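You operate a simulated robot arm through the tools that you are given. There is no shell and no other tool. Be economical: measure what you need, move in short steps, check, and stop when the job is done.

The job below is to be done with a simulated robot arm. You get a single attempt, and the scene is never put back.

## Task
Put green caps on both ends of the tube in the press cradle.
Fine: leave the tube in the cradle and set the press latch back to HELD.
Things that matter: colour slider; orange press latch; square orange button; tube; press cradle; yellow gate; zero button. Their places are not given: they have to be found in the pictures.

It is judged by the outcome, as a careful person would: the job done as asked, and still so three seconds after it is handed in. It fails if anything else is knocked over, pushed out of place, dropped, spilled or broken. Lids that push on must go on centred and level and be pressed home; caps that screw on are set level and turned clockwise until they are tight.

## Robot
A 6-joint arm with a two-finger parallel gripper, fixed in place. Base frame: the origin is at the foot of the arm, x ahead of it, y to its left, z up; the work surface is at about z = 15. Lengths are in mm, angles in rad, forces in N, time in s.
With the tool pointing down near the work surface it reaches from about 200 to 460 mm from the base axis. Its first joint turns from -1.222 to 1.222 rad. Payload 1.9 kg.
The TCP is the grasp point between the finger pads, 23 mm short of the fingertips. In the tool frame z runs along the fingers and y along their closing line. The gripper opens to 94 mm. The fingers are 38 mm wide and 10 mm thick; the gripper's body (54 by 96 mm) begins 39 mm behind the TCP.
Orientation is told as [roll, pitch, yaw] about the base's x, y, z axes, in that order, counted from this pose: with the fingers straight down and closing along the base's y, the tool's x points along the base's -x, its y along +y and its z along -z.

## Interface
- The arm moves only by the tool apply_moves. Its argument "targets" is one flat list of numbers, 6 for each row, row after row: the shift along the tool's x, y, z in units of 20 mm (1.0 is 20 mm), then the turn, a rotation vector about the tool's x, y, z in units of 4 degrees (1.0 is 4 degrees). In form: [tx, ty, tz, wx, wy, wz, tx, ty, tz, wx, wy, wz, ...]. A call has 1 to 12 rows; each row shifts and turns the commanded pose from where the row before left it, along the tool's axes as they then stand. "grip" is the gripper command, from -1 (fully open) to 1 (shut), values between in proportion, set as the call begins (left out, the last holds). A call with a number of a shift or a turn outside -1 to 1 is refused whole. A row lasts 0.2 s, in which the tool goes at most 50 mm and 0.15 rad; a call with a longer step from one row to the next is refused whole, and so is a gripper value outside its range. A pose out of reach is approached as far as the arm can. The call stops where the force on the tool passes 70 N (or 10 N more than at its start, if that is more) or the arm is blocked; 0.2 s more then pass. The fingers move at their own pace (about 108 mm/s each) and stop on an object; they squeeze with about 45 N. The grip force told is the motor's: it shows also when the fingers shut on nothing. Time passes only in rows, and 0.2 s behind the last, so rows that do not move let the fingers close. It gives the time, the measured TCP pose, the force on the tool (base axes), the opening and the grip force at its end, in the units of the frame above (readings bear some noise).
- Cameras (640 x 400 px; columns grow to the right, rows downward): "scene" is fixed at [81.7, 325.1, 434.8]; the picture's right is [-0.55, -0.84, 0.00], its down [-0.47, 0.31, -0.83] and it looks along [0.69, -0.46, -0.56] (base axes); focal length 216 px, centre (320, 200). "wrist" rides on the gripper at [86, 16, -75] in the tool frame; the picture's right is [-0.18, 0.98, 0.00], its down [-0.58, -0.11, -0.81] and it looks along [-0.79, -0.15, 0.59] (tool axes); focal length 243 px, centre (320, 200).
- snapshot(camera): a new picture of that camera. The clock stands still meanwhile.
- point_at(camera, pixels): there is no depth. For up to 12 entries [column, row, z] of the newest picture of that camera ("zoom" is the newest enlarged one), the place [x, y] in the base frame at which the ray of that pixel passes the height z, good to about 2 mm, but the place of the scene camera against the robot may be out by one fixed shift of up to 18 mm in any direction. The clock stands still meanwhile.
- close_up(camera, box): a new picture of the part [left, top, right, bottom] of that camera's present view, enlarged. The clock stands still meanwhile.
- finish_job(): hands the job in; it is judged then, once.

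Keep the steps short. Do not move on a guess: measure, check each grasp and each placing, and mend mistakes. In all there are 80 turns and 46 pictures (those below and enlarged ones count). Leave the gripper open and the arm clear of the work at the hand-in unless told otherwise, and finish with a single line.

The tools are called by a JSON object that holds its "method" and its "body". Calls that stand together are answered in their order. apply_moves: Moves the arm, as the interface text tells. Its arguments: {"type":"object","properties":{"targets":{"type":"array"},"grip":{"type":"number"}},"required":["targets"]} The other tools are called the same way: snapshot (camera) takes a picture; point_at (camera, pixels) gives the place at which the rays of pixels pass given heights; close_up (camera, box) takes an enlarged picture of a part of a camera's view; finish_job () hands the job in.

At the start:

```text
t: 0.0
ee_pos: [319.2, -38.4, 321.3]
tcp_rot: [0.004, -0.003, 0.0]
force: [0.8, 0.1, 0.6]
width: 94.1
grip_force: 0.0
```

scene: 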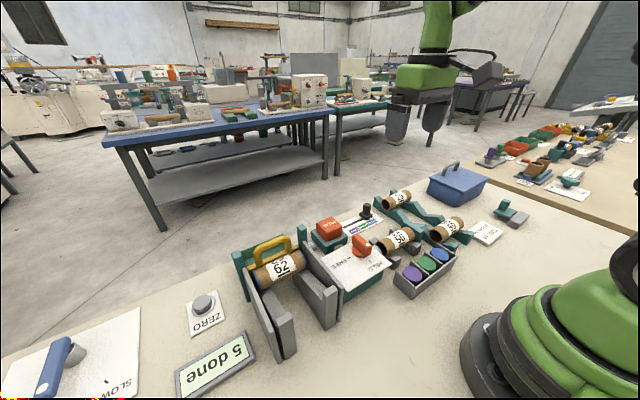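
wrist: 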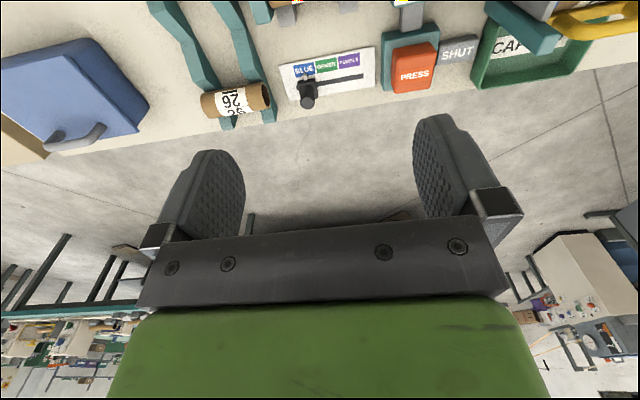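

I'll start by enlarging the work area in the scene view, which covers the press, latch, slider and gate.

{"method": "close_up", "body": {"camera": "scene", "box": [220, 180, 400, 300]}}

{"method": "close_up", "body": {"camera": "scene", "box": [340, 160, 540, 300]}}

{"method": "close_up", "body": {"camera": "wrist", "box": [260, 0, 640, 130]}}

{"method": "close_up", "body": {"camera": "scene", "box": [0, 280, 300, 400]}}

```text
3.33 times, centred on (310, 240) of scene
```

zoom: 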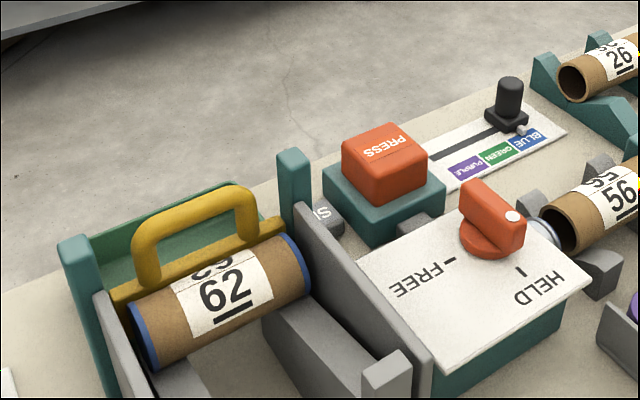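

```text
2.86 times, centred on (440, 230) of scene
```

zoom: 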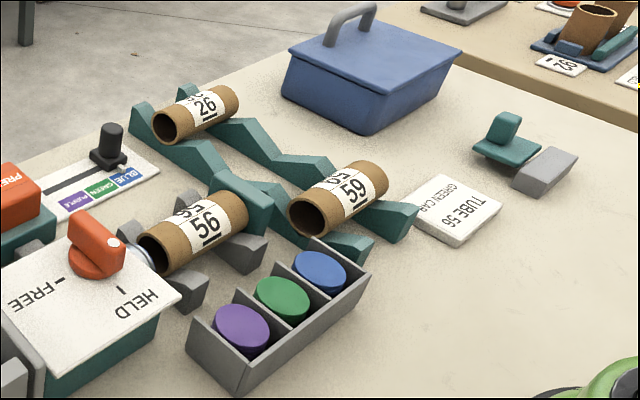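

```text
1.68 times, centred on (450, 65) of wrist
```

zoom: 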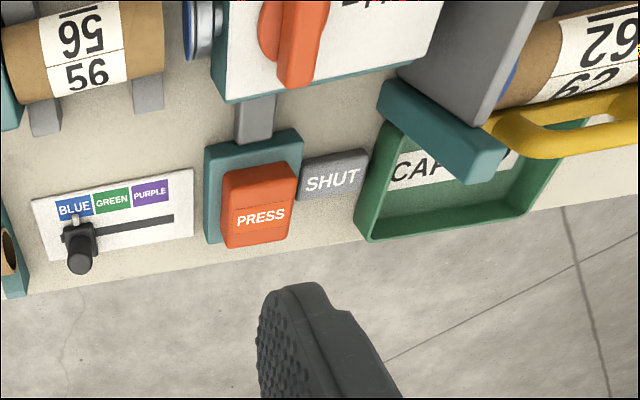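

```text
2.13 times, centred on (150, 340) of scene
```

zoom: 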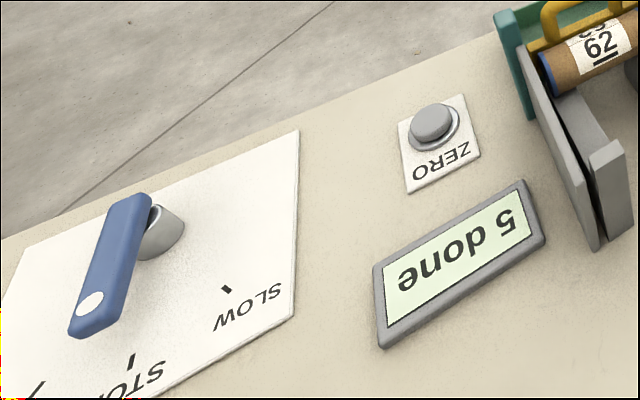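

The tube in the press cradle looks like number 56, beside the orange latch. The slider seems to be on BLUE. I'll back up a little and tilt the wrist camera down so I can see the press area properly before touching anything.

{"method": "apply_moves", "body": {"targets": [1, 0, 0, 0, 0, 0, 1, 0, 0, 0, 0, 0, 1, 0, 0, 0, 1, 0, 0, 0, 0, 0, 1, 0, 0, 0, 0, 0, 1, 0, 0, 0, 0, 0, 1, 0, 0, 0, 0, 0, 1, 0, 0, 0, 0, 0, 1, 0]}}

{"method": "snapshot", "body": {"camera": "wrist"}}

```text
t: 1.8
ee_pos: [258.1, -37.9, 320.4]
tcp_rot: [0.003, 0.418, 0.001]
force: [-0.1, -0.3, 0.1]
width: 93.9
grip_force: 0.0
```

```text
39 pictures are left
```

wrist: 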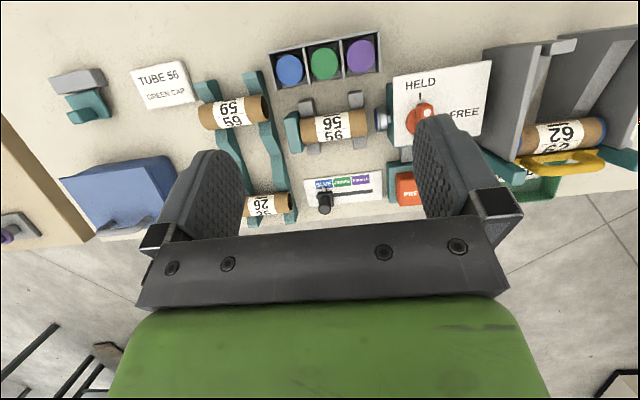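

{"method": "close_up", "body": {"camera": "wrist", "box": [250, 20, 500, 220]}}

{"method": "point_at", "body": {"camera": "wrist", "pixels": [[422, 118, 60], [333, 126, 40], [324, 195, 30], [408, 188, 50], [290, 67, 30], [360, 54, 30], [420, 97, 50], [452, 113, 50], [555, 165, 60], [290, 117, 40], [383, 118, 40]]}}

```text
2.00 times, centred on (375, 120) of wrist
```

zoom: 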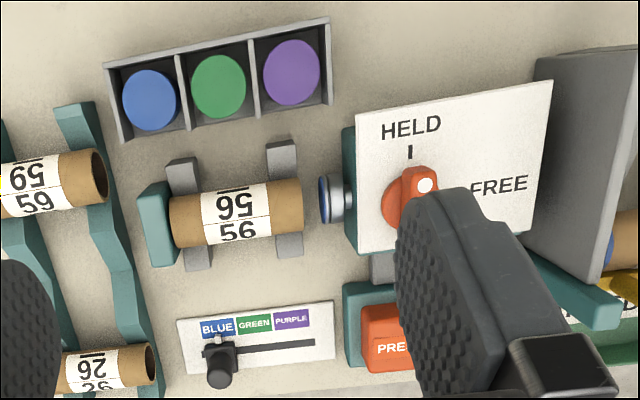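

```text
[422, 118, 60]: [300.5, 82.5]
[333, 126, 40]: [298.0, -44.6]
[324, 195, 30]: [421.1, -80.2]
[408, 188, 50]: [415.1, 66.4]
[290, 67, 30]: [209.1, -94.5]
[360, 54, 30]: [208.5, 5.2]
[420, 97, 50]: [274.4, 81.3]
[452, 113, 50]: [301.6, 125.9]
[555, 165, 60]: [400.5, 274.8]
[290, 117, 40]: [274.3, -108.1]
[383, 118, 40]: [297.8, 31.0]
```

The latch points at HELD and the slider is at BLUE. The ram facing the tube's +y end at (383,118) carries a blue cap, and a fixed stop sits at the other end. So the press caps one end at a time, and the tube has to be turned end for end in between. The slider comes first, so I'll straighten the tool and hover before its knob with the fingers half open.

{"method": "apply_moves", "body": {"targets": [0, 0, 0, 0, -1, 0, 0, 0, 0, 0, -1, 0, 0, 0, 0, 0, -1, 0, 0, 0, 0, 0, -1, 0, 0, 0, 0, 0, -1, 0, 0, 0, 0, 0, -1, 0, -1, -1, 1, 0, 0, 0, -1, -1, 1, 0, 0, 0, -1, 0, 1, 0, 0, 0, -1, 0, 1, 0, 0, 0, -1, 0, 1, 0, 0, 0, -1, 0, 1, 0, 0, 0], "grip": 0.04}}

{"method": "apply_moves", "body": {"targets": [0, 0, 1, 0, 0, 0, 0, 0, 1, 0, 0, 0]}}

{"method": "snapshot", "body": {"camera": "wrist"}}

```text
t: 4.4
ee_pos: [381.8, -77.0, 199.5]
tcp_rot: [0.003, -0.002, -0.001]
force: [-1.0, 1.0, -0.2]
width: 45.3
grip_force: 0.1
```

```text
t: 5.0
ee_pos: [378.1, -77.3, 160.6]
tcp_rot: [0.004, -0.001, -0.001]
force: [0.1, 0.4, -0.2]
width: 45.1
grip_force: 0.0
```

```text
37 pictures are left
```

wrist: 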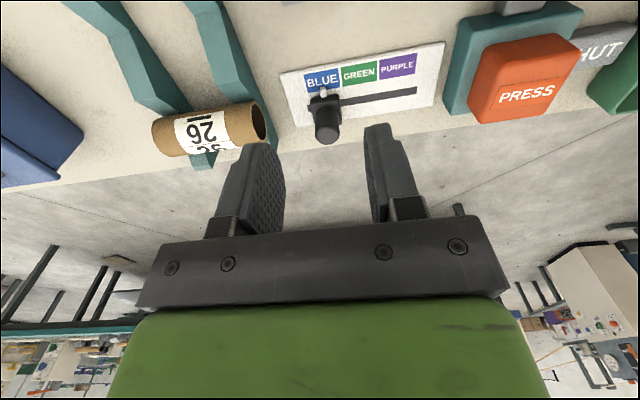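

The knob is at about (322,100) at its foot and (327,132) at its top. I'll intersect the rays at several heights to find its position.

{"method": "point_at", "body": {"camera": "wrist", "pixels": [[322, 103, 22], [322, 103, 28], [327, 132, 35], [327, 132, 45], [327, 132, 55], [322, 80, 18], [360, 72, 18], [398, 67, 18], [323, 92, 18], [525, 60, 50], [525, 60, 65]]}}

{"method": "close_up", "body": {"camera": "wrist", "box": [260, 20, 460, 160]}}

```text
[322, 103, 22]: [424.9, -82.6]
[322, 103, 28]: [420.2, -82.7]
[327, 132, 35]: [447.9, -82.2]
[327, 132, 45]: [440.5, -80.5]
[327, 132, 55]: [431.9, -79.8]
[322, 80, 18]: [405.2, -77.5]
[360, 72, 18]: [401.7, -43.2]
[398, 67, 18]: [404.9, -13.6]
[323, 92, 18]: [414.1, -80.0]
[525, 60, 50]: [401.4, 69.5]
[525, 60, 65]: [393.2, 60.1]
```

```text
2.86 times, centred on (360, 90) of wrist
```

zoom: 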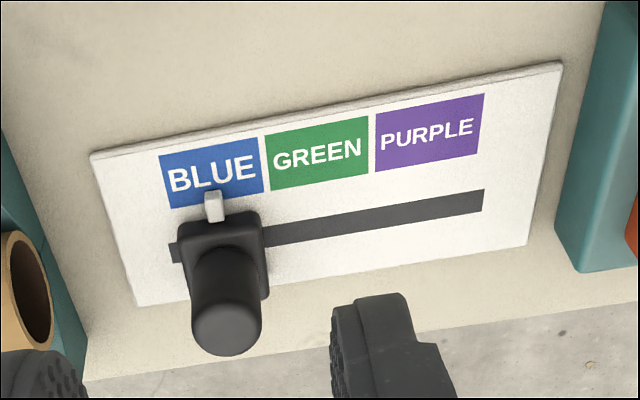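

The knob is at about x 421, y -80, with its top near z 55–58. The labels are about 32 mm apart. Tube 26's end is near y -130, so I'll narrow the fingers to about 36 mm, move over the knob and go down, keeping the fingertips above its foot.

{"method": "apply_moves", "body": {"targets": [-1, 0, 0, 0, 0, 0, -1, -0.12, 0, 0, 0, 0, -0.15, 0, 1, 0, 0, 0, 0, 0, 1, 0, 0, 0, 0, 0, 1, 0, 0, 0], "grip": 0.234}}

{"method": "snapshot", "body": {"camera": "wrist"}}

```text
t: 6.2
ee_pos: [423.0, -81.1, 99.6]
tcp_rot: [0.004, -0.002, 0.0]
force: [-0.5, -0.3, 0.2]
width: 36.1
grip_force: 0.0
```

```text
35 pictures are left
```

wrist: 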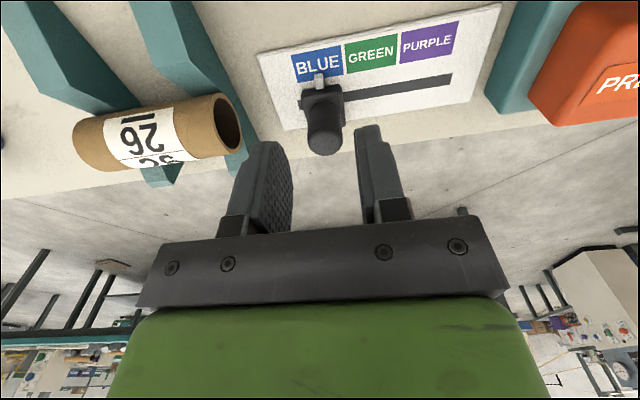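

{"method": "point_at", "body": {"camera": "wrist", "pixels": [[325, 142, 45], [325, 142, 50], [325, 142, 55], [322, 108, 25], [321, 95, 25], [320, 80, 18]]}}

```text
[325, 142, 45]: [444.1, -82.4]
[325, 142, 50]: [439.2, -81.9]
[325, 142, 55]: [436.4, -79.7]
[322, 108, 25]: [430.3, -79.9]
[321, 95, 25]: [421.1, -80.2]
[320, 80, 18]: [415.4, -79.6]
```

The knob is at x≈430, y≈-80. I'll shift 6 mm forward, go down until the fingertips are at about z 37, and close on it.

{"method": "apply_moves", "body": {"targets": [-0.3, 0.05, 0.7, 0, 0, 0, 0, 0, 0.7, 0, 0, 0, 0, 0, 0.5, 0, 0, 0]}}

{"method": "apply_moves", "body": {"targets": [0, 0, 0, 0, 0, 0, 0, 0, 0, 0, 0, 0], "grip": 1}}

{"method": "snapshot", "body": {"camera": "wrist"}}

```text
t: 7.0
ee_pos: [428.2, -77.8, 63.4]
tcp_rot: [0.004, -0.001, -0.002]
force: [-0.9, 0.2, 0.2]
width: 35.8
grip_force: 0.1
```

```text
t: 7.6
ee_pos: [428.3, -80.5, 62.8]
tcp_rot: [0.001, -0.002, -0.001]
force: [4.3, -1.5, -4.6]
width: 23.3
grip_force: 45.3
```

```text
34 pictures are left
```

wrist: 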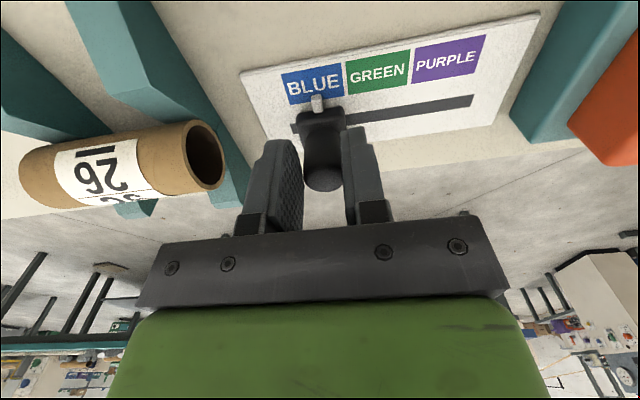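

I have the knob, 23 mm wide between the pads. I'll slide it +y by about 32 mm to GREEN.

{"method": "apply_moves", "body": {"targets": [0, 0.4, 0, 0, 0, 0, 0, 0.4, 0, 0, 0, 0, 0, 0.4, 0, 0, 0, 0, 0, 0.4, 0, 0, 0, 0]}}

{"method": "snapshot", "body": {"camera": "wrist"}}

```text
t: 8.6
ee_pos: [427.5, -46.7, 62.9]
tcp_rot: [0.002, 0.001, -0.002]
force: [-21.0, 1.2, 16.2]
width: 23.4
grip_force: 45.2
```

```text
33 pictures are left
```

wrist: 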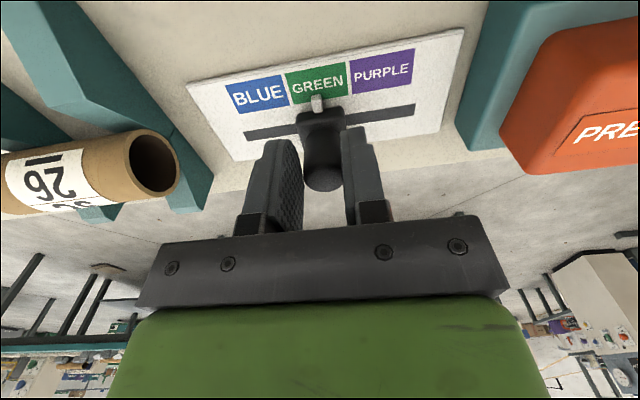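

The pointer at (318,100) is centred under GREEN (285–350). I'll release the knob and rise straight up.

{"method": "apply_moves", "body": {"targets": [0, 0, 0, 0, 0, 0, 0, 0, 0, 0, 0, 0], "grip": 0.234}}

{"method": "apply_moves", "body": {"targets": [0, 0, -1, 0, 0, 0, 0, 0, -1, 0, 0, 0, 0, 0, -1, 0, 0, 0, 1, 1, -1, 0, 0, 0, 1, 1, -1, 0, 0, 0, 1, 1, -1, 0, 0, 0, 1, 1, -1, 0, 0, 0, 1, 1, 0, 0, 0, 0, 1, 0, 0, 0, 0, 0]}}

{"method": "snapshot", "body": {"camera": "wrist"}}

```text
t: 9.2
ee_pos: [430.4, -47.8, 62.7]
tcp_rot: [0.004, -0.003, 0.0]
force: [-0.3, -0.4, -0.6]
width: 35.9
grip_force: 0.1
```

```text
t: 11.2
ee_pos: [308.2, 52.0, 202.8]
tcp_rot: [0.004, -0.002, 0.001]
force: [-0.1, 0.3, 0.5]
width: 36.1
grip_force: 0.1
```

```text
32 pictures are left
```

wrist: 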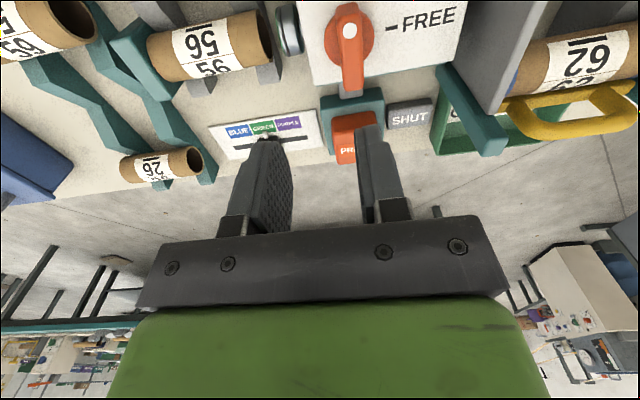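

Before pressing, I'll check the slider, the latch, and the cap colour loaded on the ram.

{"method": "close_up", "body": {"camera": "scene", "box": [300, 190, 460, 290]}}

{"method": "close_up", "body": {"camera": "wrist", "box": [120, 0, 480, 170]}}

```text
4.00 times, centred on (380, 240) of scene
```

zoom: 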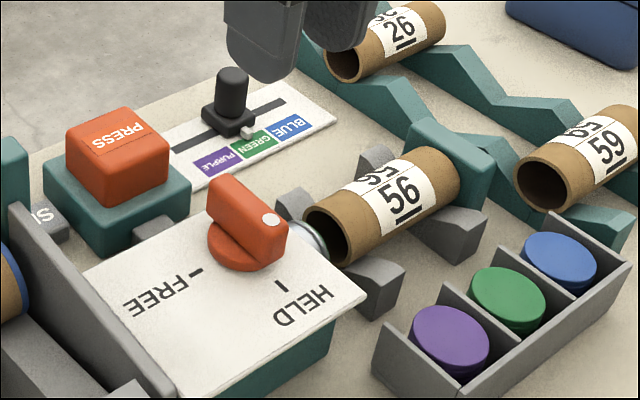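

```text
1.78 times, centred on (300, 85) of wrist
```

zoom: 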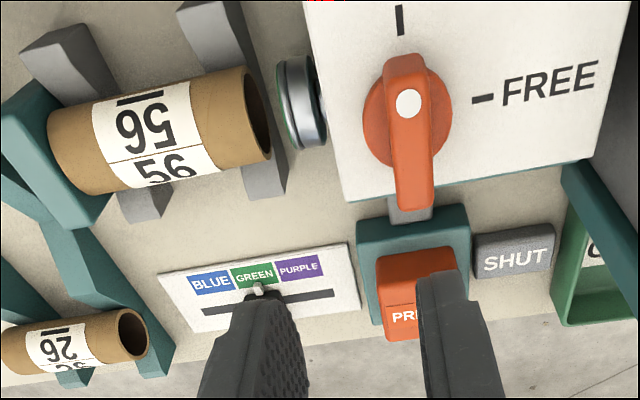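

The ram face is now green, the slider is on GREEN and the latch is on HELD. To find the PRESS button exactly, I'll open the fingers and back up 40 mm so nothing hides it.

{"method": "apply_moves", "body": {"targets": [1, 0.6, 0, 0, 0, 0, 1, 0.5, 0, 0, 0, 0, 0, 0, 0, 0, 0, 0], "grip": -1}}

{"method": "close_up", "body": {"camera": "wrist", "box": [200, 0, 480, 175]}}

```text
t: 12.0
ee_pos: [267.9, 73.5, 201.3]
tcp_rot: [0.004, -0.002, 0.0]
force: [0.2, -0.2, 0.5]
width: 94.0
grip_force: 0.1
```

```text
2.29 times, centred on (340, 88) of wrist
```

zoom: 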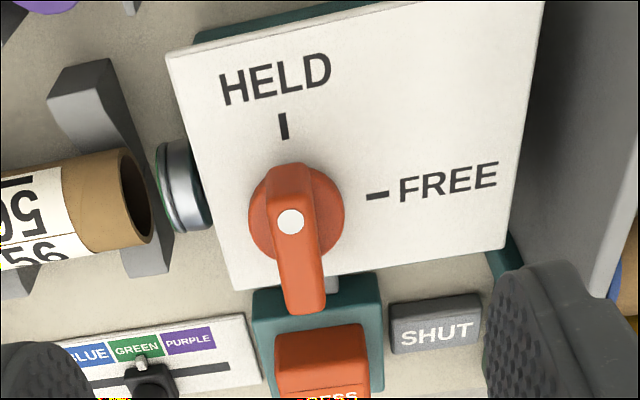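

{"method": "point_at", "body": {"camera": "zoom", "pixels": [[321, 332, 40], [321, 332, 50], [321, 332, 60], [280, 337, 50], [362, 326, 50], [297, 215, 55], [297, 215, 70], [283, 125, 55], [375, 195, 55], [290, 220, 80], [303, 305, 80], [303, 305, 90]]}}

{"method": "snapshot", "body": {"camera": "wrist"}}

```text
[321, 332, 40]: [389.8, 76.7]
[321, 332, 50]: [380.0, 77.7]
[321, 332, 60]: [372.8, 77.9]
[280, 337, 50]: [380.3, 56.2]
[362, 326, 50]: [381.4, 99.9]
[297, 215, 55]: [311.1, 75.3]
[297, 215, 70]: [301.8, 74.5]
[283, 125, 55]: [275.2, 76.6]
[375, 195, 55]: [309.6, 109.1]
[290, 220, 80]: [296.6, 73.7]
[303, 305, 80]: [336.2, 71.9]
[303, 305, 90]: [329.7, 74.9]
```

```text
28 pictures are left
```

wrist: 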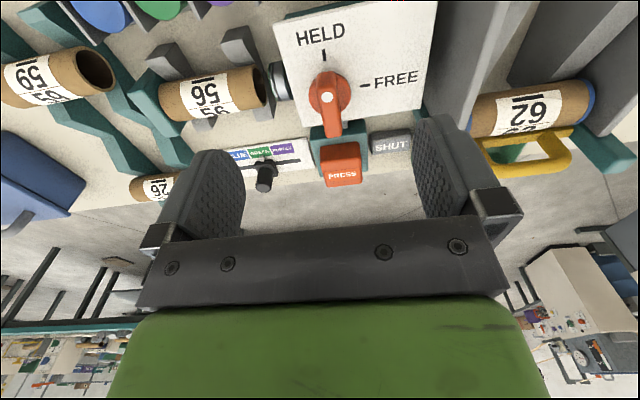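

The orange -x side face is at rows 142–165 and its top face, with the PRESS text, is at rows 165–185. That puts the button at roughly x 403, y 75. I'll close the fingers, move over it at a safe height and look again.

{"method": "apply_moves", "body": {"targets": [-1, 0, 0, 0, 0, 0, -1, 0, 0, 0, 0, 0, -1, 0, 0, 0, 0, 0, -1, 0, 0, 0, 0, 0, -1, 0, 0.8, 0, 0, 0, -0.8, 0, 0.8, 0, 0, 0], "grip": 1}}

{"method": "snapshot", "body": {"camera": "wrist"}}

```text
t: 13.4
ee_pos: [383.7, 74.8, 170.9]
tcp_rot: [0.003, -0.003, 0.0]
force: [0.2, 0.0, -0.9]
width: 0.0
grip_force: 42.6
```

```text
27 pictures are left
```

wrist: 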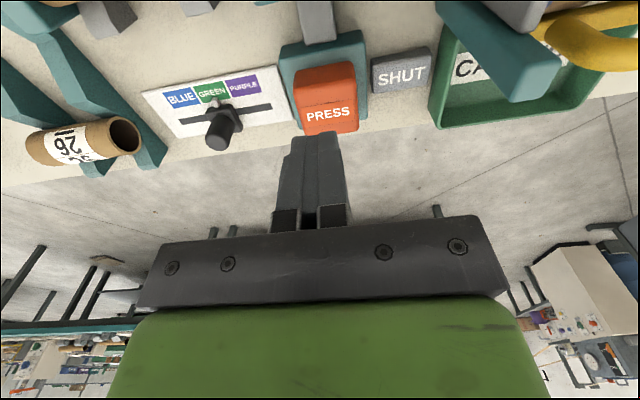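

{"method": "point_at", "body": {"camera": "wrist", "pixels": [[324, 68, 35], [324, 68, 40], [326, 104, 60], [326, 104, 70], [326, 104, 80], [328, 133, 60], [328, 133, 70], [328, 118, 60], [328, 118, 70], [403, 75, 15]]}}

```text
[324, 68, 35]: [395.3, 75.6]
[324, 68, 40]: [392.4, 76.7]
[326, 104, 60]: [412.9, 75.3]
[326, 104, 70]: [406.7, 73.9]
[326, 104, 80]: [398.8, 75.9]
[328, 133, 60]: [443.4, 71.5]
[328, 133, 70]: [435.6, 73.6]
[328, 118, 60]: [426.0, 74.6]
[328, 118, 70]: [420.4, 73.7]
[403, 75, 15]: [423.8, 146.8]
```

The button centre is at about x 422, y 74, with its top somewhere between z 50 and 70. I'll move over it, drop the fingertips to about z 88, and check the alignment.

{"method": "apply_moves", "body": {"targets": [-1, 0, 0, 0, 0, 0, -0.9, 0, 0, 0, 0, 0, 0, 0, 1, 0, 0, 0, 0, 0, 1, 0, 0, 0, 0, 0, 0.9, 0, 0, 0]}}

{"method": "snapshot", "body": {"camera": "wrist"}}

```text
t: 14.6
ee_pos: [423.1, 74.4, 113.4]
tcp_rot: [0.005, -0.001, 0.0]
force: [0.3, 0.8, 0.2]
width: 0.2
grip_force: 42.2
```

```text
26 pictures are left
```

wrist: 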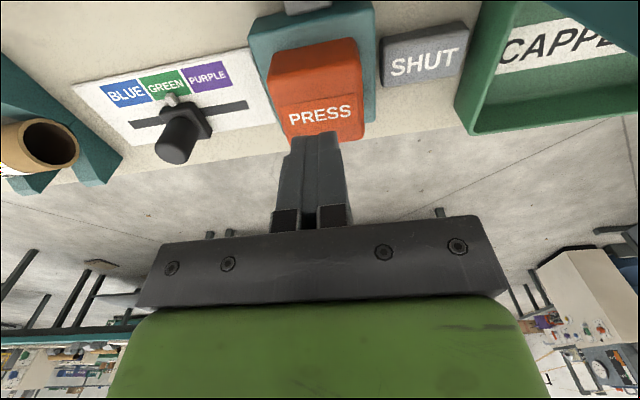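

The fingers are over the button's top face. I'll lower in small steps and watch the force.

{"method": "apply_moves", "body": {"targets": [0, 0, 0.3, 0, 0, 0, 0, 0, 0.3, 0, 0, 0, 0, 0, 0.2, 0, 0, 0, 0, 0, 0.2, 0, 0, 0]}}

{"method": "apply_moves", "body": {"targets": [0, 0, 0.15, 0, 0, 0, 0, 0, 0.15, 0, 0, 0, 0, 0, 0.15, 0, 0, 0]}}

```text
t: 15.6
ee_pos: [421.8, 73.9, 92.7]
tcp_rot: [0.004, -0.001, -0.001]
force: [-0.5, -0.1, -1.0]
width: 0.0
grip_force: 42.1
```

```text
t: 16.4
ee_pos: [424.0, 75.8, 85.3]
tcp_rot: [0.004, -0.003, -0.001]
force: [-1.1, -2.1, 2.2]
width: 0.1
grip_force: 42.3
```

{"method": "apply_moves", "body": {"targets": [0, 0, 0.15, 0, 0, 0, 0, 0, 0.15, 0, 0, 0, 0, 0, 0.15, 0, 0, 0]}}

{"method": "close_up", "body": {"camera": "scene", "box": [290, 180, 450, 280]}}

```text
t: 17.1
ee_pos: [422.5, 73.8, 82.2]
tcp_rot: [0.005, -0.003, -0.004]
force: [-5.2, -1.8, 12.1]
width: 0.0
grip_force: 42.4
stopped in row 3: the force on the tool passed its limit (the readings are from after the stop); the commanded pose is now the measured one
```

```text
4.00 times, centred on (370, 230) of scene
```

zoom: 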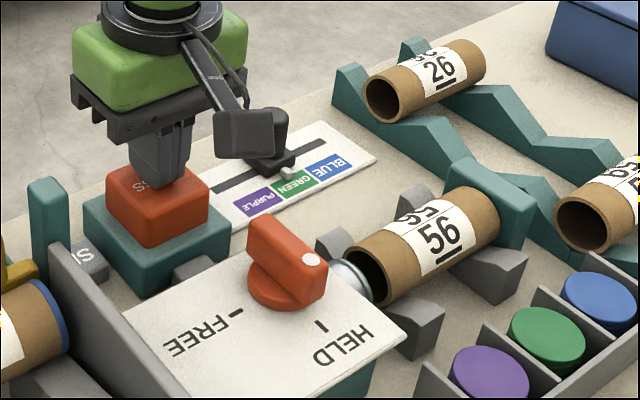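

The button took the full press force and bottomed out. I'll lift off and check the tube's end and the ram.

{"method": "apply_moves", "body": {"targets": [0, 0, -0.5, 0, 0, 0, 0, 0, -1, 0, 0, 0, 0, 0, -1, 0, 0, 0, 0, 0, -1, 0, 0, 0, 0, 0, -1, 0, 0, 0, 1, 0, 0, 0, 0, 0, 1, 0, 0, 0, 0, 0, 1, -1, 0, 0, 0, 0, 1, -1, 0, 0, 0, 0, 1, 0, 0, 0, 0, 0, 1, 0, 0, 0, 0, 0, 1, 0, 0, 0, 0, 0]}}

{"method": "snapshot", "body": {"camera": "wrist"}}

{"method": "close_up", "body": {"camera": "scene", "box": [290, 180, 450, 280]}}

```text
t: 19.8
ee_pos: [281.7, 34.3, 170.5]
tcp_rot: [0.004, -0.005, -0.006]
force: [-0.7, -0.4, 1.2]
width: 0.0
grip_force: 42.2
```

```text
24 pictures are left
```

wrist: 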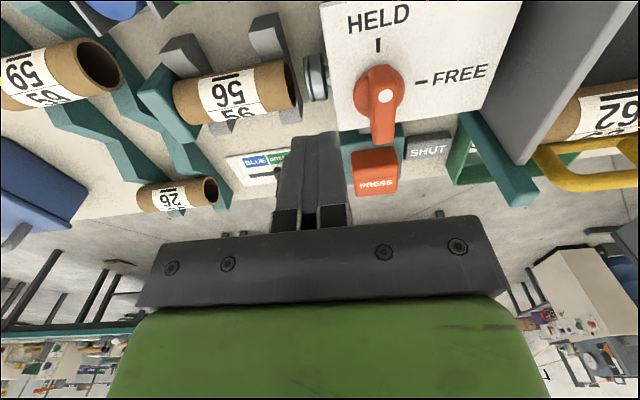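

```text
4.00 times, centred on (370, 230) of scene
```

zoom: 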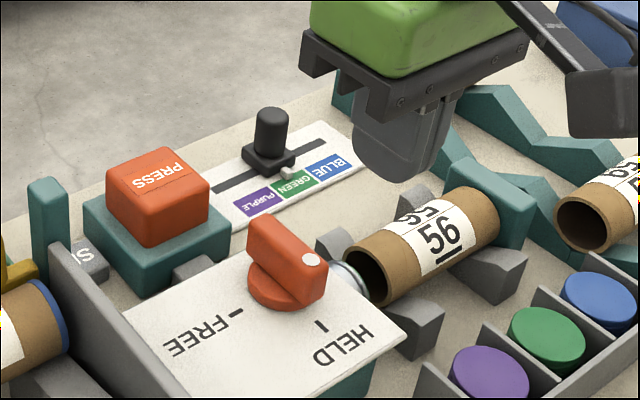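

The tube is still bare, so the press didn't act. Either the button went too short a way (contact at about z 85, stopped at 82) or an interlock blocks it. I'll look closely at the gate and the counter.

{"method": "close_up", "body": {"camera": "scene", "box": [170, 210, 370, 400]}}

{"method": "close_up", "body": {"camera": "wrist", "box": [400, 60, 640, 220]}}

```text
2.11 times, centred on (270, 305) of scene
```

zoom: 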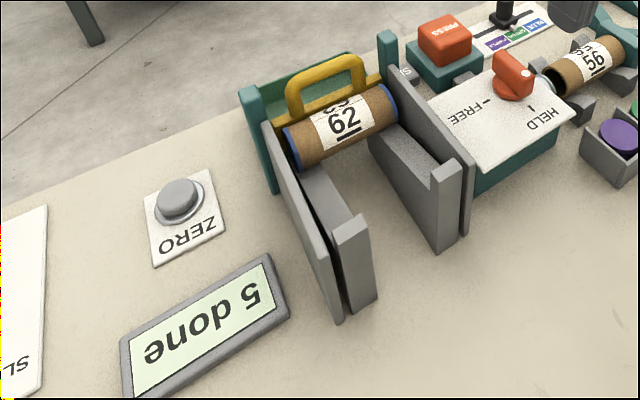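

```text
2.50 times, centred on (520, 140) of wrist
```

zoom: 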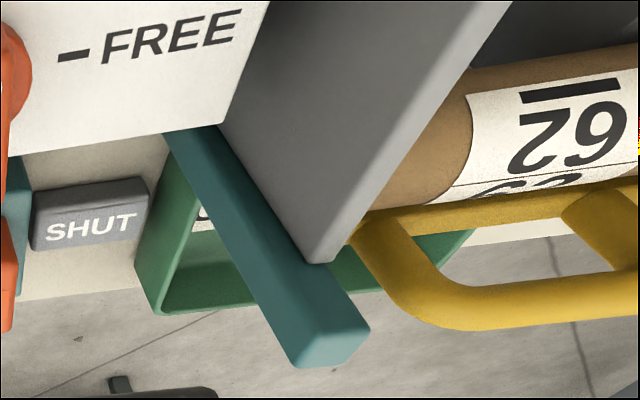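

The gate is down (SHUT) and holds back the finished tube 62, so it doesn't concern this step. The display still reads 5 done. I'll press again more slowly, in about 1 mm steps, so the button gets its full travel without a force spike.

{"method": "apply_moves", "body": {"targets": [-1, 0.98, 0, 0, 0, 0, -1, 1, 0, 0, 0, 0, -1, 0, 0, 0, 0, 0, -1, 0, 0, 0, 0, 0, -1, 0, 0, 0, 0, 0, -1, 0, 0, 0, 0, 0, -0.8, 0, 1, 0, 0, 0, 0, 0, 1, 0, 0, 0, 0, 0, 1, 0, 0, 0, 0, 0, 0.8, 0, 0, 0]}}

{"method": "apply_moves", "body": {"targets": [0, 0, 0.2, 0, 0, 0, 0, 0, 0.1, 0, 0, 0, 0, 0, 0.05, 0, 0, 0, 0, 0, 0.05, 0, 0, 0, 0, 0, 0.05, 0, 0, 0, 0, 0, 0.05, 0, 0, 0, 0, 0, 0.05, 0, 0, 0, 0, 0, 0.05, 0, 0, 0, 0, 0, 0.05, 0, 0, 0, 0, 0, 0.05, 0, 0, 0, 0, 0, 0.05, 0, 0, 0, 0, 0, 0.05, 0, 0, 0]}}

```text
t: 21.9
ee_pos: [418.8, 73.6, 94.3]
tcp_rot: [0.005, -0.002, -0.006]
force: [0.4, -1.5, -0.6]
width: 0.0
grip_force: 42.3
```

```text
t: 24.6
ee_pos: [420.5, 74.8, 82.4]
tcp_rot: [0.006, -0.004, -0.005]
force: [-21.9, -10.5, 57.1]
width: 0.0
grip_force: 42.6
```

The button is bottomed with 57 N on it. I'll look at the press while it is held down.

{"method": "apply_moves", "body": {"targets": [0, 0, 0, 0, 0, 0, 0, 0, 0, 0, 0, 0, 0, 0, 0, 0, 0, 0]}}

{"method": "close_up", "body": {"camera": "scene", "box": [290, 180, 450, 280]}}

```text
t: 25.4
ee_pos: [419.2, 74.2, 81.8]
tcp_rot: [0.005, -0.006, -0.006]
force: [-18.6, -14.1, 58.5]
width: 0.1
grip_force: 42.2
```

```text
4.00 times, centred on (370, 230) of scene
```

zoom: 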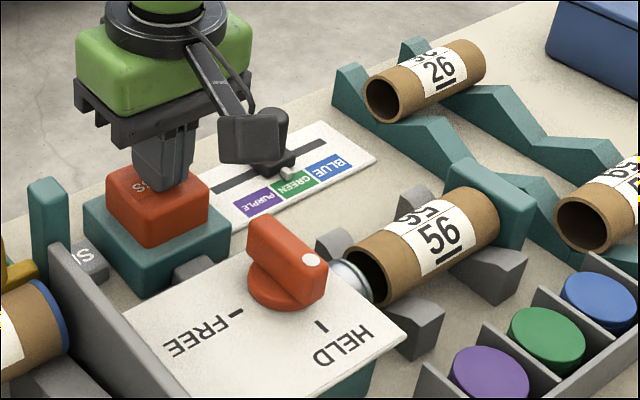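

With the latch on HELD, the button bottoms out and the ram doesn't move. So HELD locks the press, and "set the latch back to HELD" means it has to be FREE for pressing. I'll lift off and move above the latch knob at about (301,76) with the fingers open 50 mm.

{"method": "apply_moves", "body": {"targets": [0, 0, -0.5, 0, 0, 0, 0, 0, -1, 0, 0, 0, 0, 0, -1, 0, 0, 0, 0, 0, -1, 0, 0, 0, 0, 0, -1, 0, 0, 0, 1, 0, -0.5, 0, 0, 0, 1, 0, -0.5, 0, 0, 0, 1, 0, 0, 0, 0, 0, 1, 0, 0, 0, 0, 0, 1, 0, 0, 0, 0, 0, 0.9, 0, 0, 0, 0, 0]}}

{"method": "apply_moves", "body": {"targets": [0, 0, 0, 0, 0, 0, 0, 0, 0, 0, 0, 0], "grip": -0.06}}

{"method": "snapshot", "body": {"camera": "wrist"}}

```text
t: 27.8
ee_pos: [302.3, 75.7, 189.0]
tcp_rot: [0.004, -0.003, -0.004]
force: [0.5, 1.2, 0.6]
width: 0.0
grip_force: 42.0
```

```text
t: 28.4
ee_pos: [301.5, 75.5, 188.6]
tcp_rot: [0.004, -0.002, -0.001]
force: [0.0, -0.1, 0.0]
width: 49.8
grip_force: 0.0
```

```text
19 pictures are left
```

wrist: 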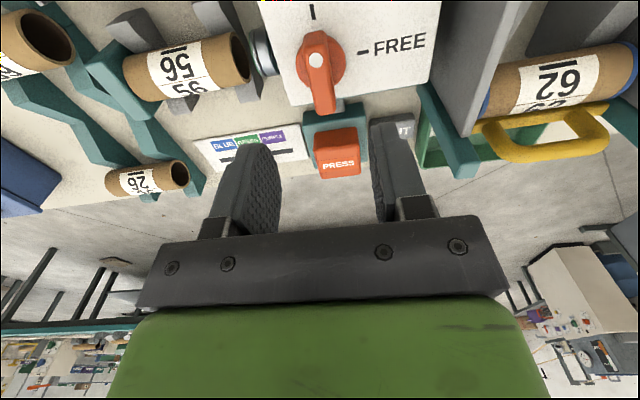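

{"method": "point_at", "body": {"camera": "wrist", "pixels": [[321, 68, 67], [362, 50, 67], [312, 12, 67], [315, 38, 90], [315, 38, 100], [323, 108, 90], [323, 108, 100], [315, 30, 80]]}}

```text
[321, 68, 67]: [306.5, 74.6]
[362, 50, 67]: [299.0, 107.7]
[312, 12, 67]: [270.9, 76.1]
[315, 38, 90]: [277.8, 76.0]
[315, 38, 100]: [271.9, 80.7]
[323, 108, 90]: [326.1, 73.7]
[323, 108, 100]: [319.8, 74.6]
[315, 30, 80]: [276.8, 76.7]
```

The hub is at about (302,75) and the bar runs x 278–326, with its top near z 90. I'll descend around it until the fingertips are at about z 80, then close.

{"method": "apply_moves", "body": {"targets": [0, 0, 1, 0, 0, 0, 0, 0, 1, 0, 0, 0, 0, 0, 1, 0, 0, 0, 0, 0, 0.8, 0, 0, 0, 0, 0, 0.5, 0, 0, 0]}}

{"method": "apply_moves", "body": {"targets": [0, 0, 0, 0, 0, 0, 0, 0, 0, 0, 0, 0], "grip": 1}}

{"method": "close_up", "body": {"camera": "scene", "box": [290, 180, 450, 280]}}

```text
t: 29.6
ee_pos: [301.0, 75.4, 102.3]
tcp_rot: [0.005, -0.005, -0.003]
force: [-0.1, 0.9, 0.3]
width: 49.5
grip_force: 0.0
```

```text
t: 30.1
ee_pos: [300.6, 75.5, 102.2]
tcp_rot: [0.007, -0.003, -0.004]
force: [1.5, 29.1, -12.5]
width: 16.0
grip_force: 44.8
```

```text
4.00 times, centred on (370, 230) of scene
```

zoom: 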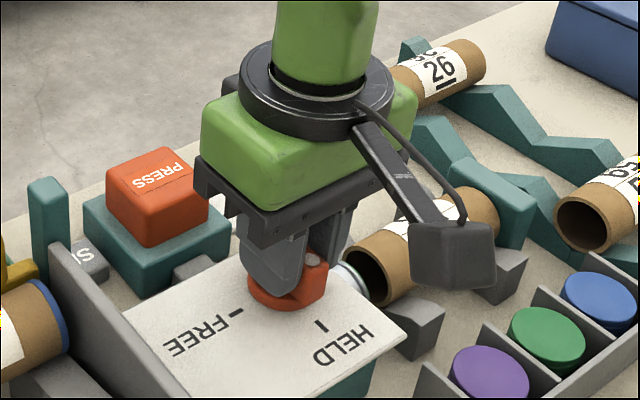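

I have the bar (16 mm wide). I'll turn it clockwise from above (+wz), from HELD toward FREE, with the first 44° now.

{"method": "apply_moves", "body": {"targets": [0, 0.05, 0, 0, 0, 1, 0, 0, 0, 0, 0, 1, 0, 0, 0, 0, 0, 1, 0, 0, 0, 0, 0, 1, 0, 0, 0, 0, 0, 1, 0, 0, 0, 0, 0, 1, 0, 0, 0, 0, 0, 1, 0, 0, 0, 0, 0, 1, 0, 0, 0, 0, 0, 1, 0, 0, 0, 0, 0, 1, 0, 0, 0, 0, 0, 1]}}

```text
t: 32.5
ee_pos: [301.7, 76.7, 104.3]
tcp_rot: [0.007, 0.0, -0.773]
force: [2.8, 41.0, -17.6]
width: 15.9
grip_force: 44.8
```

The turn is going through, but there is 41 N of side force. I'll ease 2 mm toward -y and finish the turn.

{"method": "apply_moves", "body": {"targets": [-0.07, -0.07, 0, 0, 0, 0, 0, 0, 0, 0, 0, 1, 0, 0, 0, 0, 0, 1, 0, 0, 0, 0, 0, 1]}}

```text
t: 33.5
ee_pos: [301.8, 74.2, 103.3]
tcp_rot: [0.011, 0.0, -0.979]
force: [18.9, 57.7, -5.4]
width: 16.3
grip_force: 45.0
```

The side force is still 58 N, mostly +y. I'll test easing the other way, +y by 3 mm.

{"method": "apply_moves", "body": {"targets": [0.12, 0.08, 0, 0, 0, 0, 0, 0, 0, 0, 0, 0]}}

```text
t: 34.1
ee_pos: [302.8, 75.5, 103.2]
tcp_rot: [0.008, -0.001, -0.983]
force: [16.4, 0.5, 35.0]
width: 16.3
grip_force: 44.9
```

That cleared the y force. I'll continue the turn in small batches, easing up about 1 mm.

{"method": "apply_moves", "body": {"targets": [0, 0, -0.05, 0, 0, 1, 0, 0, 0, 0, 0, 1, 0, 0, 0, 0, 0, 1, 0, 0, 0, 0, 0, 1]}}

{"method": "apply_moves", "body": {"targets": [0, 0, 0, 0, 0, 1, 0, 0, 0, 0, 0, 1, 0, 0, 0, 0, 0, 1, 0, 0, 0, 0, 0, 1, 0, 0, 0, 0, 0, 0.4]}}

```text
t: 35.1
ee_pos: [302.0, 75.2, 104.5]
tcp_rot: [0.008, 0.003, -1.26]
force: [36.6, -26.6, -12.6]
width: 16.1
grip_force: 45.1
```

```text
t: 36.4
ee_pos: [302.1, 76.8, 104.3]
tcp_rot: [0.007, 0.002, -1.566]
force: [32.1, -15.3, -13.9]
width: 15.9
grip_force: 45.2
```

Turned a full 90°. I'll release, rise straight up, and check the latch in the scene view.

{"method": "apply_moves", "body": {"targets": [0, 0, 0, 0, 0, 0, 0, 0, 0, 0, 0, 0], "grip": -0.06}}

{"method": "apply_moves", "body": {"targets": [0, 0, -1, 0, 0, 0, 0, 0, -1, 0, 0, 0, 0, 0, -1, 0, 0, 0, 0, 0, -1, 0, 0, 0, 0, 1, 0, 0, 0, 0, 0, 1, 0, 0, 0, 0, 0, 1, 0, 0, 0, 0, 0, 1, 0, 0, 0, 0, 0, 1, 0, 0, 0, 0, 0, 1, 0, 0, 0, 0], "grip": 1}}

{"method": "close_up", "body": {"camera": "scene", "box": [290, 180, 450, 280]}}

```text
t: 37.0
ee_pos: [301.0, 75.9, 104.2]
tcp_rot: [0.003, 0.005, -1.569]
force: [-1.2, -0.7, 0.2]
width: 49.8
grip_force: 0.1
```

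```text
t: 39.1
ee_pos: [420.5, 76.3, 185.8]
tcp_rot: [0.004, 0.005, -1.571]
force: [0.4, -0.3, -0.1]
width: 0.1
grip_force: 42.4
```

```text
4.00 times, centred on (370, 230) of scene
```

zoom: 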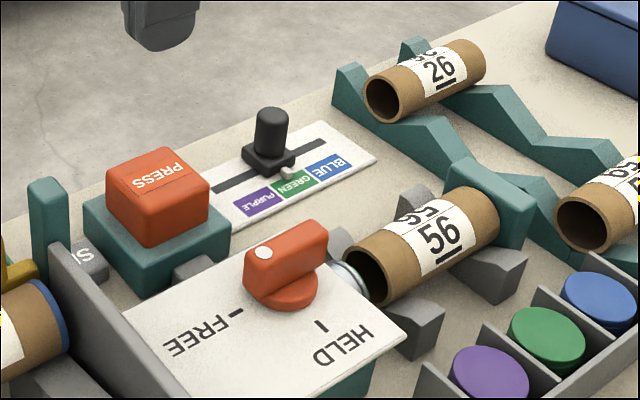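

The latch now points at FREE. I'll turn the wrist half back so the camera stays clear of the gate posts, then press the button slowly.

{"method": "apply_moves", "body": {"targets": [0, 0, 0, 0, 0, -1, 0, 0, 0, 0, 0, -1, 0, 0, 0, 0, 0, -1, 0, 0, 0, 0, 0, -1, 0, 0, 0, 0, 0, -1, 0, 0, 0, 0, 0, -1, 0, 0, 0, 0, 0, -1, 0, 0, 1, 0, 0, -1, 0, 0, 1, 0, 0, -1, 0, 0, 1, 0, 0, -1, 0, 0, 1, 0, 0, -1, 0, 0, 0.7, 0, 0, -1]}}

{"method": "apply_moves", "body": {"targets": [0, 0, 0.2, 0, 0, 0, 0, 0, 0.1, 0, 0, 0, 0, 0, 0.05, 0, 0, 0, 0, 0, 0.05, 0, 0, 0, 0, 0, 0.05, 0, 0, 0, 0, 0, 0.05, 0, 0, 0, 0, 0, 0.05, 0, 0, 0, 0, 0, 0.05, 0, 0, 0, 0, 0, 0.05, 0, 0, 0, 0, 0, 0.05, 0, 0, 0, 0, 0, 0, 0, 0, 0, 0, 0, 0, 0, 0, 0]}}

{"method": "close_up", "body": {"camera": "scene", "box": [290, 180, 450, 280]}}

```text
t: 41.8
ee_pos: [420.4, 76.4, 89.9]
tcp_rot: [0.007, 0.0, -0.729]
force: [-0.7, 0.0, 0.5]
width: 0.1
grip_force: 42.5
```

```text
t: 44.4
ee_pos: [420.1, 77.4, 75.0]
tcp_rot: [0.006, 0.0, -0.729]
force: [3.1, -0.4, 5.6]
width: 0.0
grip_force: 42.5
```

```text
4.00 times, centred on (370, 230) of scene
```

zoom: 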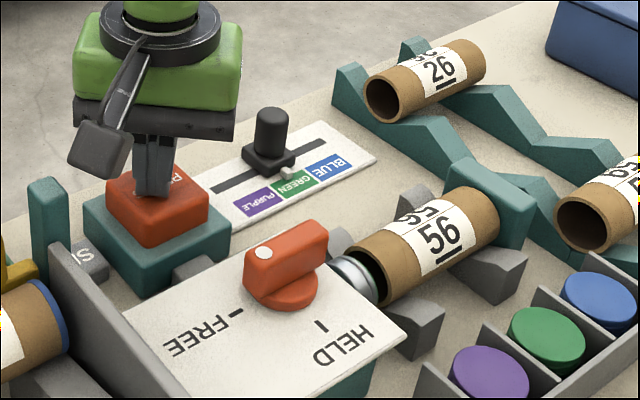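

The button now goes deeper and the ram is moving out toward the tube. I'll keep pressing down slowly until it resists.

{"method": "apply_moves", "body": {"targets": [0, 0, 0.05, 0, 0, 0, 0, 0, 0.05, 0, 0, 0, 0, 0, 0.05, 0, 0, 0, 0, 0, 0.05, 0, 0, 0, 0, 0, 0.05, 0, 0, 0, 0, 0, 0.05, 0, 0, 0, 0, 0, 0.05, 0, 0, 0, 0, 0, 0.05, 0, 0, 0]}}

{"method": "apply_moves", "body": {"targets": [0, 0, 0.05, 0, 0, 0, 0, 0, 0.05, 0, 0, 0, 0, 0, 0.05, 0, 0, 0, 0, 0, 0.05, 0, 0, 0, 0, 0, 0.05, 0, 0, 0, 0, 0, 0.05, 0, 0, 0, 0, 0, 0.05, 0, 0, 0, 0, 0, 0.05, 0, 0, 0]}}

```text
t: 46.1
ee_pos: [421.8, 77.1, 68.2]
tcp_rot: [0.005, -0.002, -0.731]
force: [-3.6, -4.0, 7.4]
width: 0.0
grip_force: 42.6
```

```text
t: 48.0
ee_pos: [421.2, 76.8, 60.2]
tcp_rot: [0.007, 0.0, -0.731]
force: [-12.3, 4.9, 28.7]
width: 0.0
grip_force: 42.5
```

{"method": "apply_moves", "body": {"targets": [0, 0, 0.05, 0, 0, 0, 0, 0, 0.05, 0, 0, 0, 0, 0, 0.05, 0, 0, 0, 0, 0, 0.05, 0, 0, 0, 0, 0, 0, 0, 0, 0]}}

{"method": "close_up", "body": {"camera": "scene", "box": [290, 180, 450, 280]}}

```text
t: 48.6
ee_pos: [421.8, 77.8, 61.5]
tcp_rot: [0.007, 0.002, -0.731]
force: [-7.5, 0.3, 11.1]
width: 0.0
grip_force: 42.5
stopped in row 3: the force on the tool passed its limit (the readings are from after the stop); the commanded pose is now the measured one
```

```text
4.00 times, centred on (370, 230) of scene
```

zoom: 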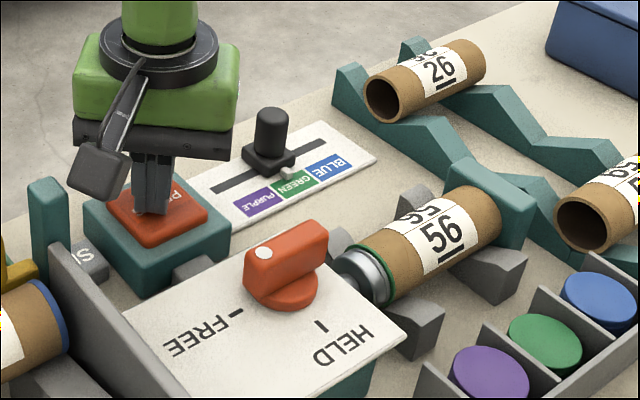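

The green cap is on the first end, pressed to the full 70 N. I'll lift off, turn the wrist back to straight, and then view tube 56 from above.

{"method": "apply_moves", "body": {"targets": [0, 0, -0.3, 0, 0, 0, 0, 0, -0.7, 0, 0, 0, 0, 0, -1, 0, 0, -1, 0, 0, -1, 0, 0, -1, 0, 0, -1, 0, 0, -1, 0, 0, -1, 0, 0, -1, 0, 0, -1, 0, 0, -1, 0, 0, -1, 0, 0, -1, 0, 0, 0, 0, 0, -1, 0, 0, 0, 0, 0, -1, 0, 0, 0, 0, 0, -1, 0, 0, 0, 0, 0, -1]}}

{"method": "apply_moves", "body": {"targets": [1, -1, 0, 0, 0, -0.45, 1, -1, 0, 0, 0, 0, 1, -1, 0, 0, 0, 0, 1, -1, 0, 0, 0, 0, 1, -1, 0, 0, 0, 0, 1, -1, 0, 0, 0, 0, 1, 0, 0, 0, 0, 0, 1, 0, 0, 0, 0, 0], "grip": -1}}

{"method": "snapshot", "body": {"camera": "wrist"}}

```text
t: 51.2
ee_pos: [420.6, 76.3, 199.4]
tcp_rot: [0.005, -0.005, -0.033]
force: [-0.3, 0.5, 0.2]
width: 0.0
grip_force: 41.9
```

```text
t: 53.0
ee_pos: [260.0, -42.6, 198.9]
tcp_rot: [0.004, -0.003, -0.002]
force: [0.2, -0.4, -1.3]
width: 94.1
grip_force: 0.1
```

```text
14 pictures are left
```

wrist: 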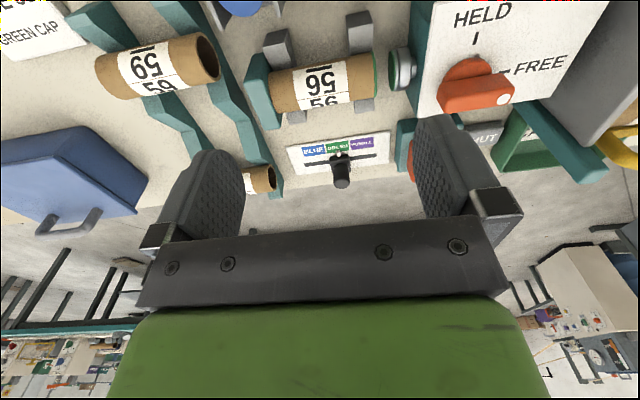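

{"method": "point_at", "body": {"camera": "wrist", "pixels": [[322, 86, 40], [322, 86, 50], [322, 86, 60], [272, 92, 50], [373, 78, 50], [277, 45, 45], [358, 32, 45], [402, 68, 50], [324, 64, 50], [326, 107, 50], [280, 72, 55], [257, 65, 55]]}}

{"method": "close_up", "body": {"camera": "wrist", "box": [230, 20, 430, 145]}}

```text
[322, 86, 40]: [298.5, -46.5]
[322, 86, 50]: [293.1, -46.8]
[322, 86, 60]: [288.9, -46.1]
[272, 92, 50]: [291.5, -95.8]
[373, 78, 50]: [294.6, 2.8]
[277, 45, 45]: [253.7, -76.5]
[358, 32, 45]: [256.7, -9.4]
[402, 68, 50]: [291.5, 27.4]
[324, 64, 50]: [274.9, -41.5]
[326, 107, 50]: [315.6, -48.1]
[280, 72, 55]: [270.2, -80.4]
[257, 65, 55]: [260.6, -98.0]
```

```text
3.20 times, centred on (330, 82) of wrist
```

zoom: 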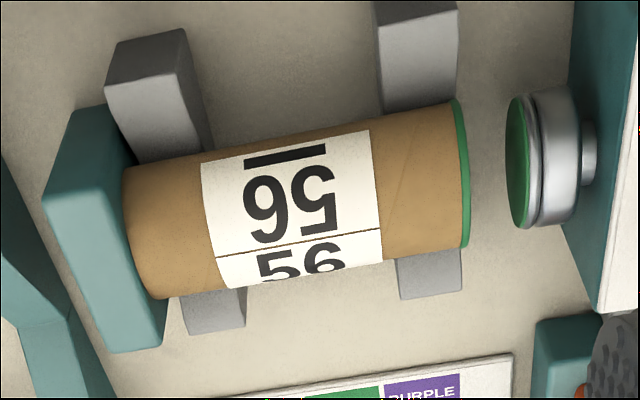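

The first cap is on flush, and another green cap has already loaded on the ram. Tube 56 spans y -97 to 3, with its axis near x 295 and z 45–50. The gap between the cradle blocks is centred near y -44. I'll move over it and turn the wrist 90° so the fingers close across the tube.

{"method": "apply_moves", "body": {"targets": [-0.9, 0, 0, 0, 0, -1, -0.9, -0.05, 0, 0, 0, -1, 0, 0, 0, 0, 0, -1, 0, 0, 0, 0, 0, -1, 0, 0, 0, 0, 0, -1, 0, 0, 0, 0, 0, -1, 0, 0, 0, 0, 0, -1, 0, 0, 0, 0, 0, -1, 0, 0, 0, 0, 0, -1, 0, 0, 0, 0, 0, -1, 0, 0, 0, 0, 0, -1, 0, 0, 0, 0, 0, -1], "grip": -0.36}}

{"method": "apply_moves", "body": {"targets": [0, 0, 0, 0, 0, -1, 0, 0, 0, 0, 0, -1, 0, 0, 0, 0, 0, -1, 0, 0, 0, 0, 0, -1, 0, 0, 0, 0, 0, -1, 0, 0, 0, 0, 0, -1, 0, 0, 0, 0, 0, -1, 0, 0, 0, 0, 0, -1, 0, 0, 0, 0, 0, -1, 0, 0, 0, 0, 0, -1, 0, 0, 0, 0, 0, -0.5]}}

{"method": "snapshot", "body": {"camera": "wrist"}}

```text
t: 55.6
ee_pos: [296.5, -42.5, 198.6]
tcp_rot: [0.002, -0.006, 0.837]
force: [0.2, 0.3, -0.1]
width: 64.0
grip_force: 0.1
```

```text
t: 58.0
ee_pos: [297.4, -41.3, 200.2]
tcp_rot: [-0.005, -0.006, 1.57]
force: [-0.2, 0.9, 0.8]
width: 63.7
grip_force: 0.0
```

```text
12 pictures are left
```

wrist: 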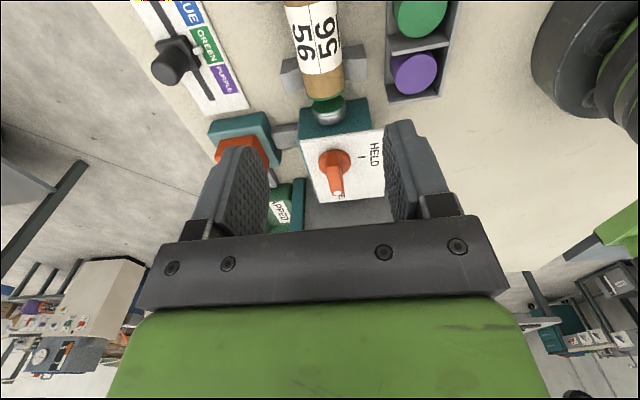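

{"method": "point_at", "body": {"camera": "wrist", "pixels": [[293, 60, 40], [341, 60, 40], [317, 60, 40], [317, 60, 50], [317, 60, 60], [324, 97, 50], [286, 5, 50], [337, 5, 50], [302, 82, 40], [348, 78, 40]]}}

```text
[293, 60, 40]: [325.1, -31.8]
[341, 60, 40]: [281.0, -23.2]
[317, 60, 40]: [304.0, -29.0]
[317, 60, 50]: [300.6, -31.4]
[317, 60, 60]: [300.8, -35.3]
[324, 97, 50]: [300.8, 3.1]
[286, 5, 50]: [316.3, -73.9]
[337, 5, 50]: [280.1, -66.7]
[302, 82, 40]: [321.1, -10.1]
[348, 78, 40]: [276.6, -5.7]
```

The tube axis is at x≈298, z≈42–48. The TCP is centred in x, so I'll shift 3 mm toward -y and go down in stages, then close gently.

{"method": "apply_moves", "body": {"targets": [0.15, 0, 1, 0, 0, 0, 0, 0, 1, 0, 0, 0, 0, 0, 1, 0, 0, 0, 0, 0, 1, 0, 0, 0, 0, 0, 1, 0, 0, 0, 0, 0, 1, 0, 0, 0, 0, 0, 0.7, 0, 0, 0, 0, 0, 0.6, 0, 0, 0]}}

{"method": "close_up", "body": {"camera": "scene", "box": [310, 170, 470, 290]}}

```text
t: 59.8
ee_pos: [297.3, -46.3, 54.4]
tcp_rot: [-0.004, -0.006, 1.567]
force: [0.8, 0.4, -0.6]
width: 64.0
grip_force: 0.0
```

```text
3.33 times, centred on (390, 230) of scene
```

zoom: 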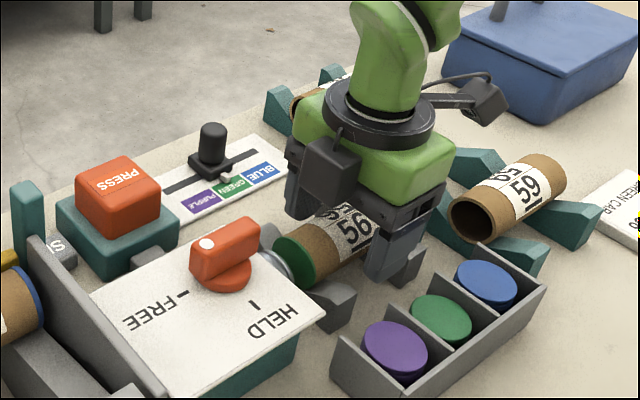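

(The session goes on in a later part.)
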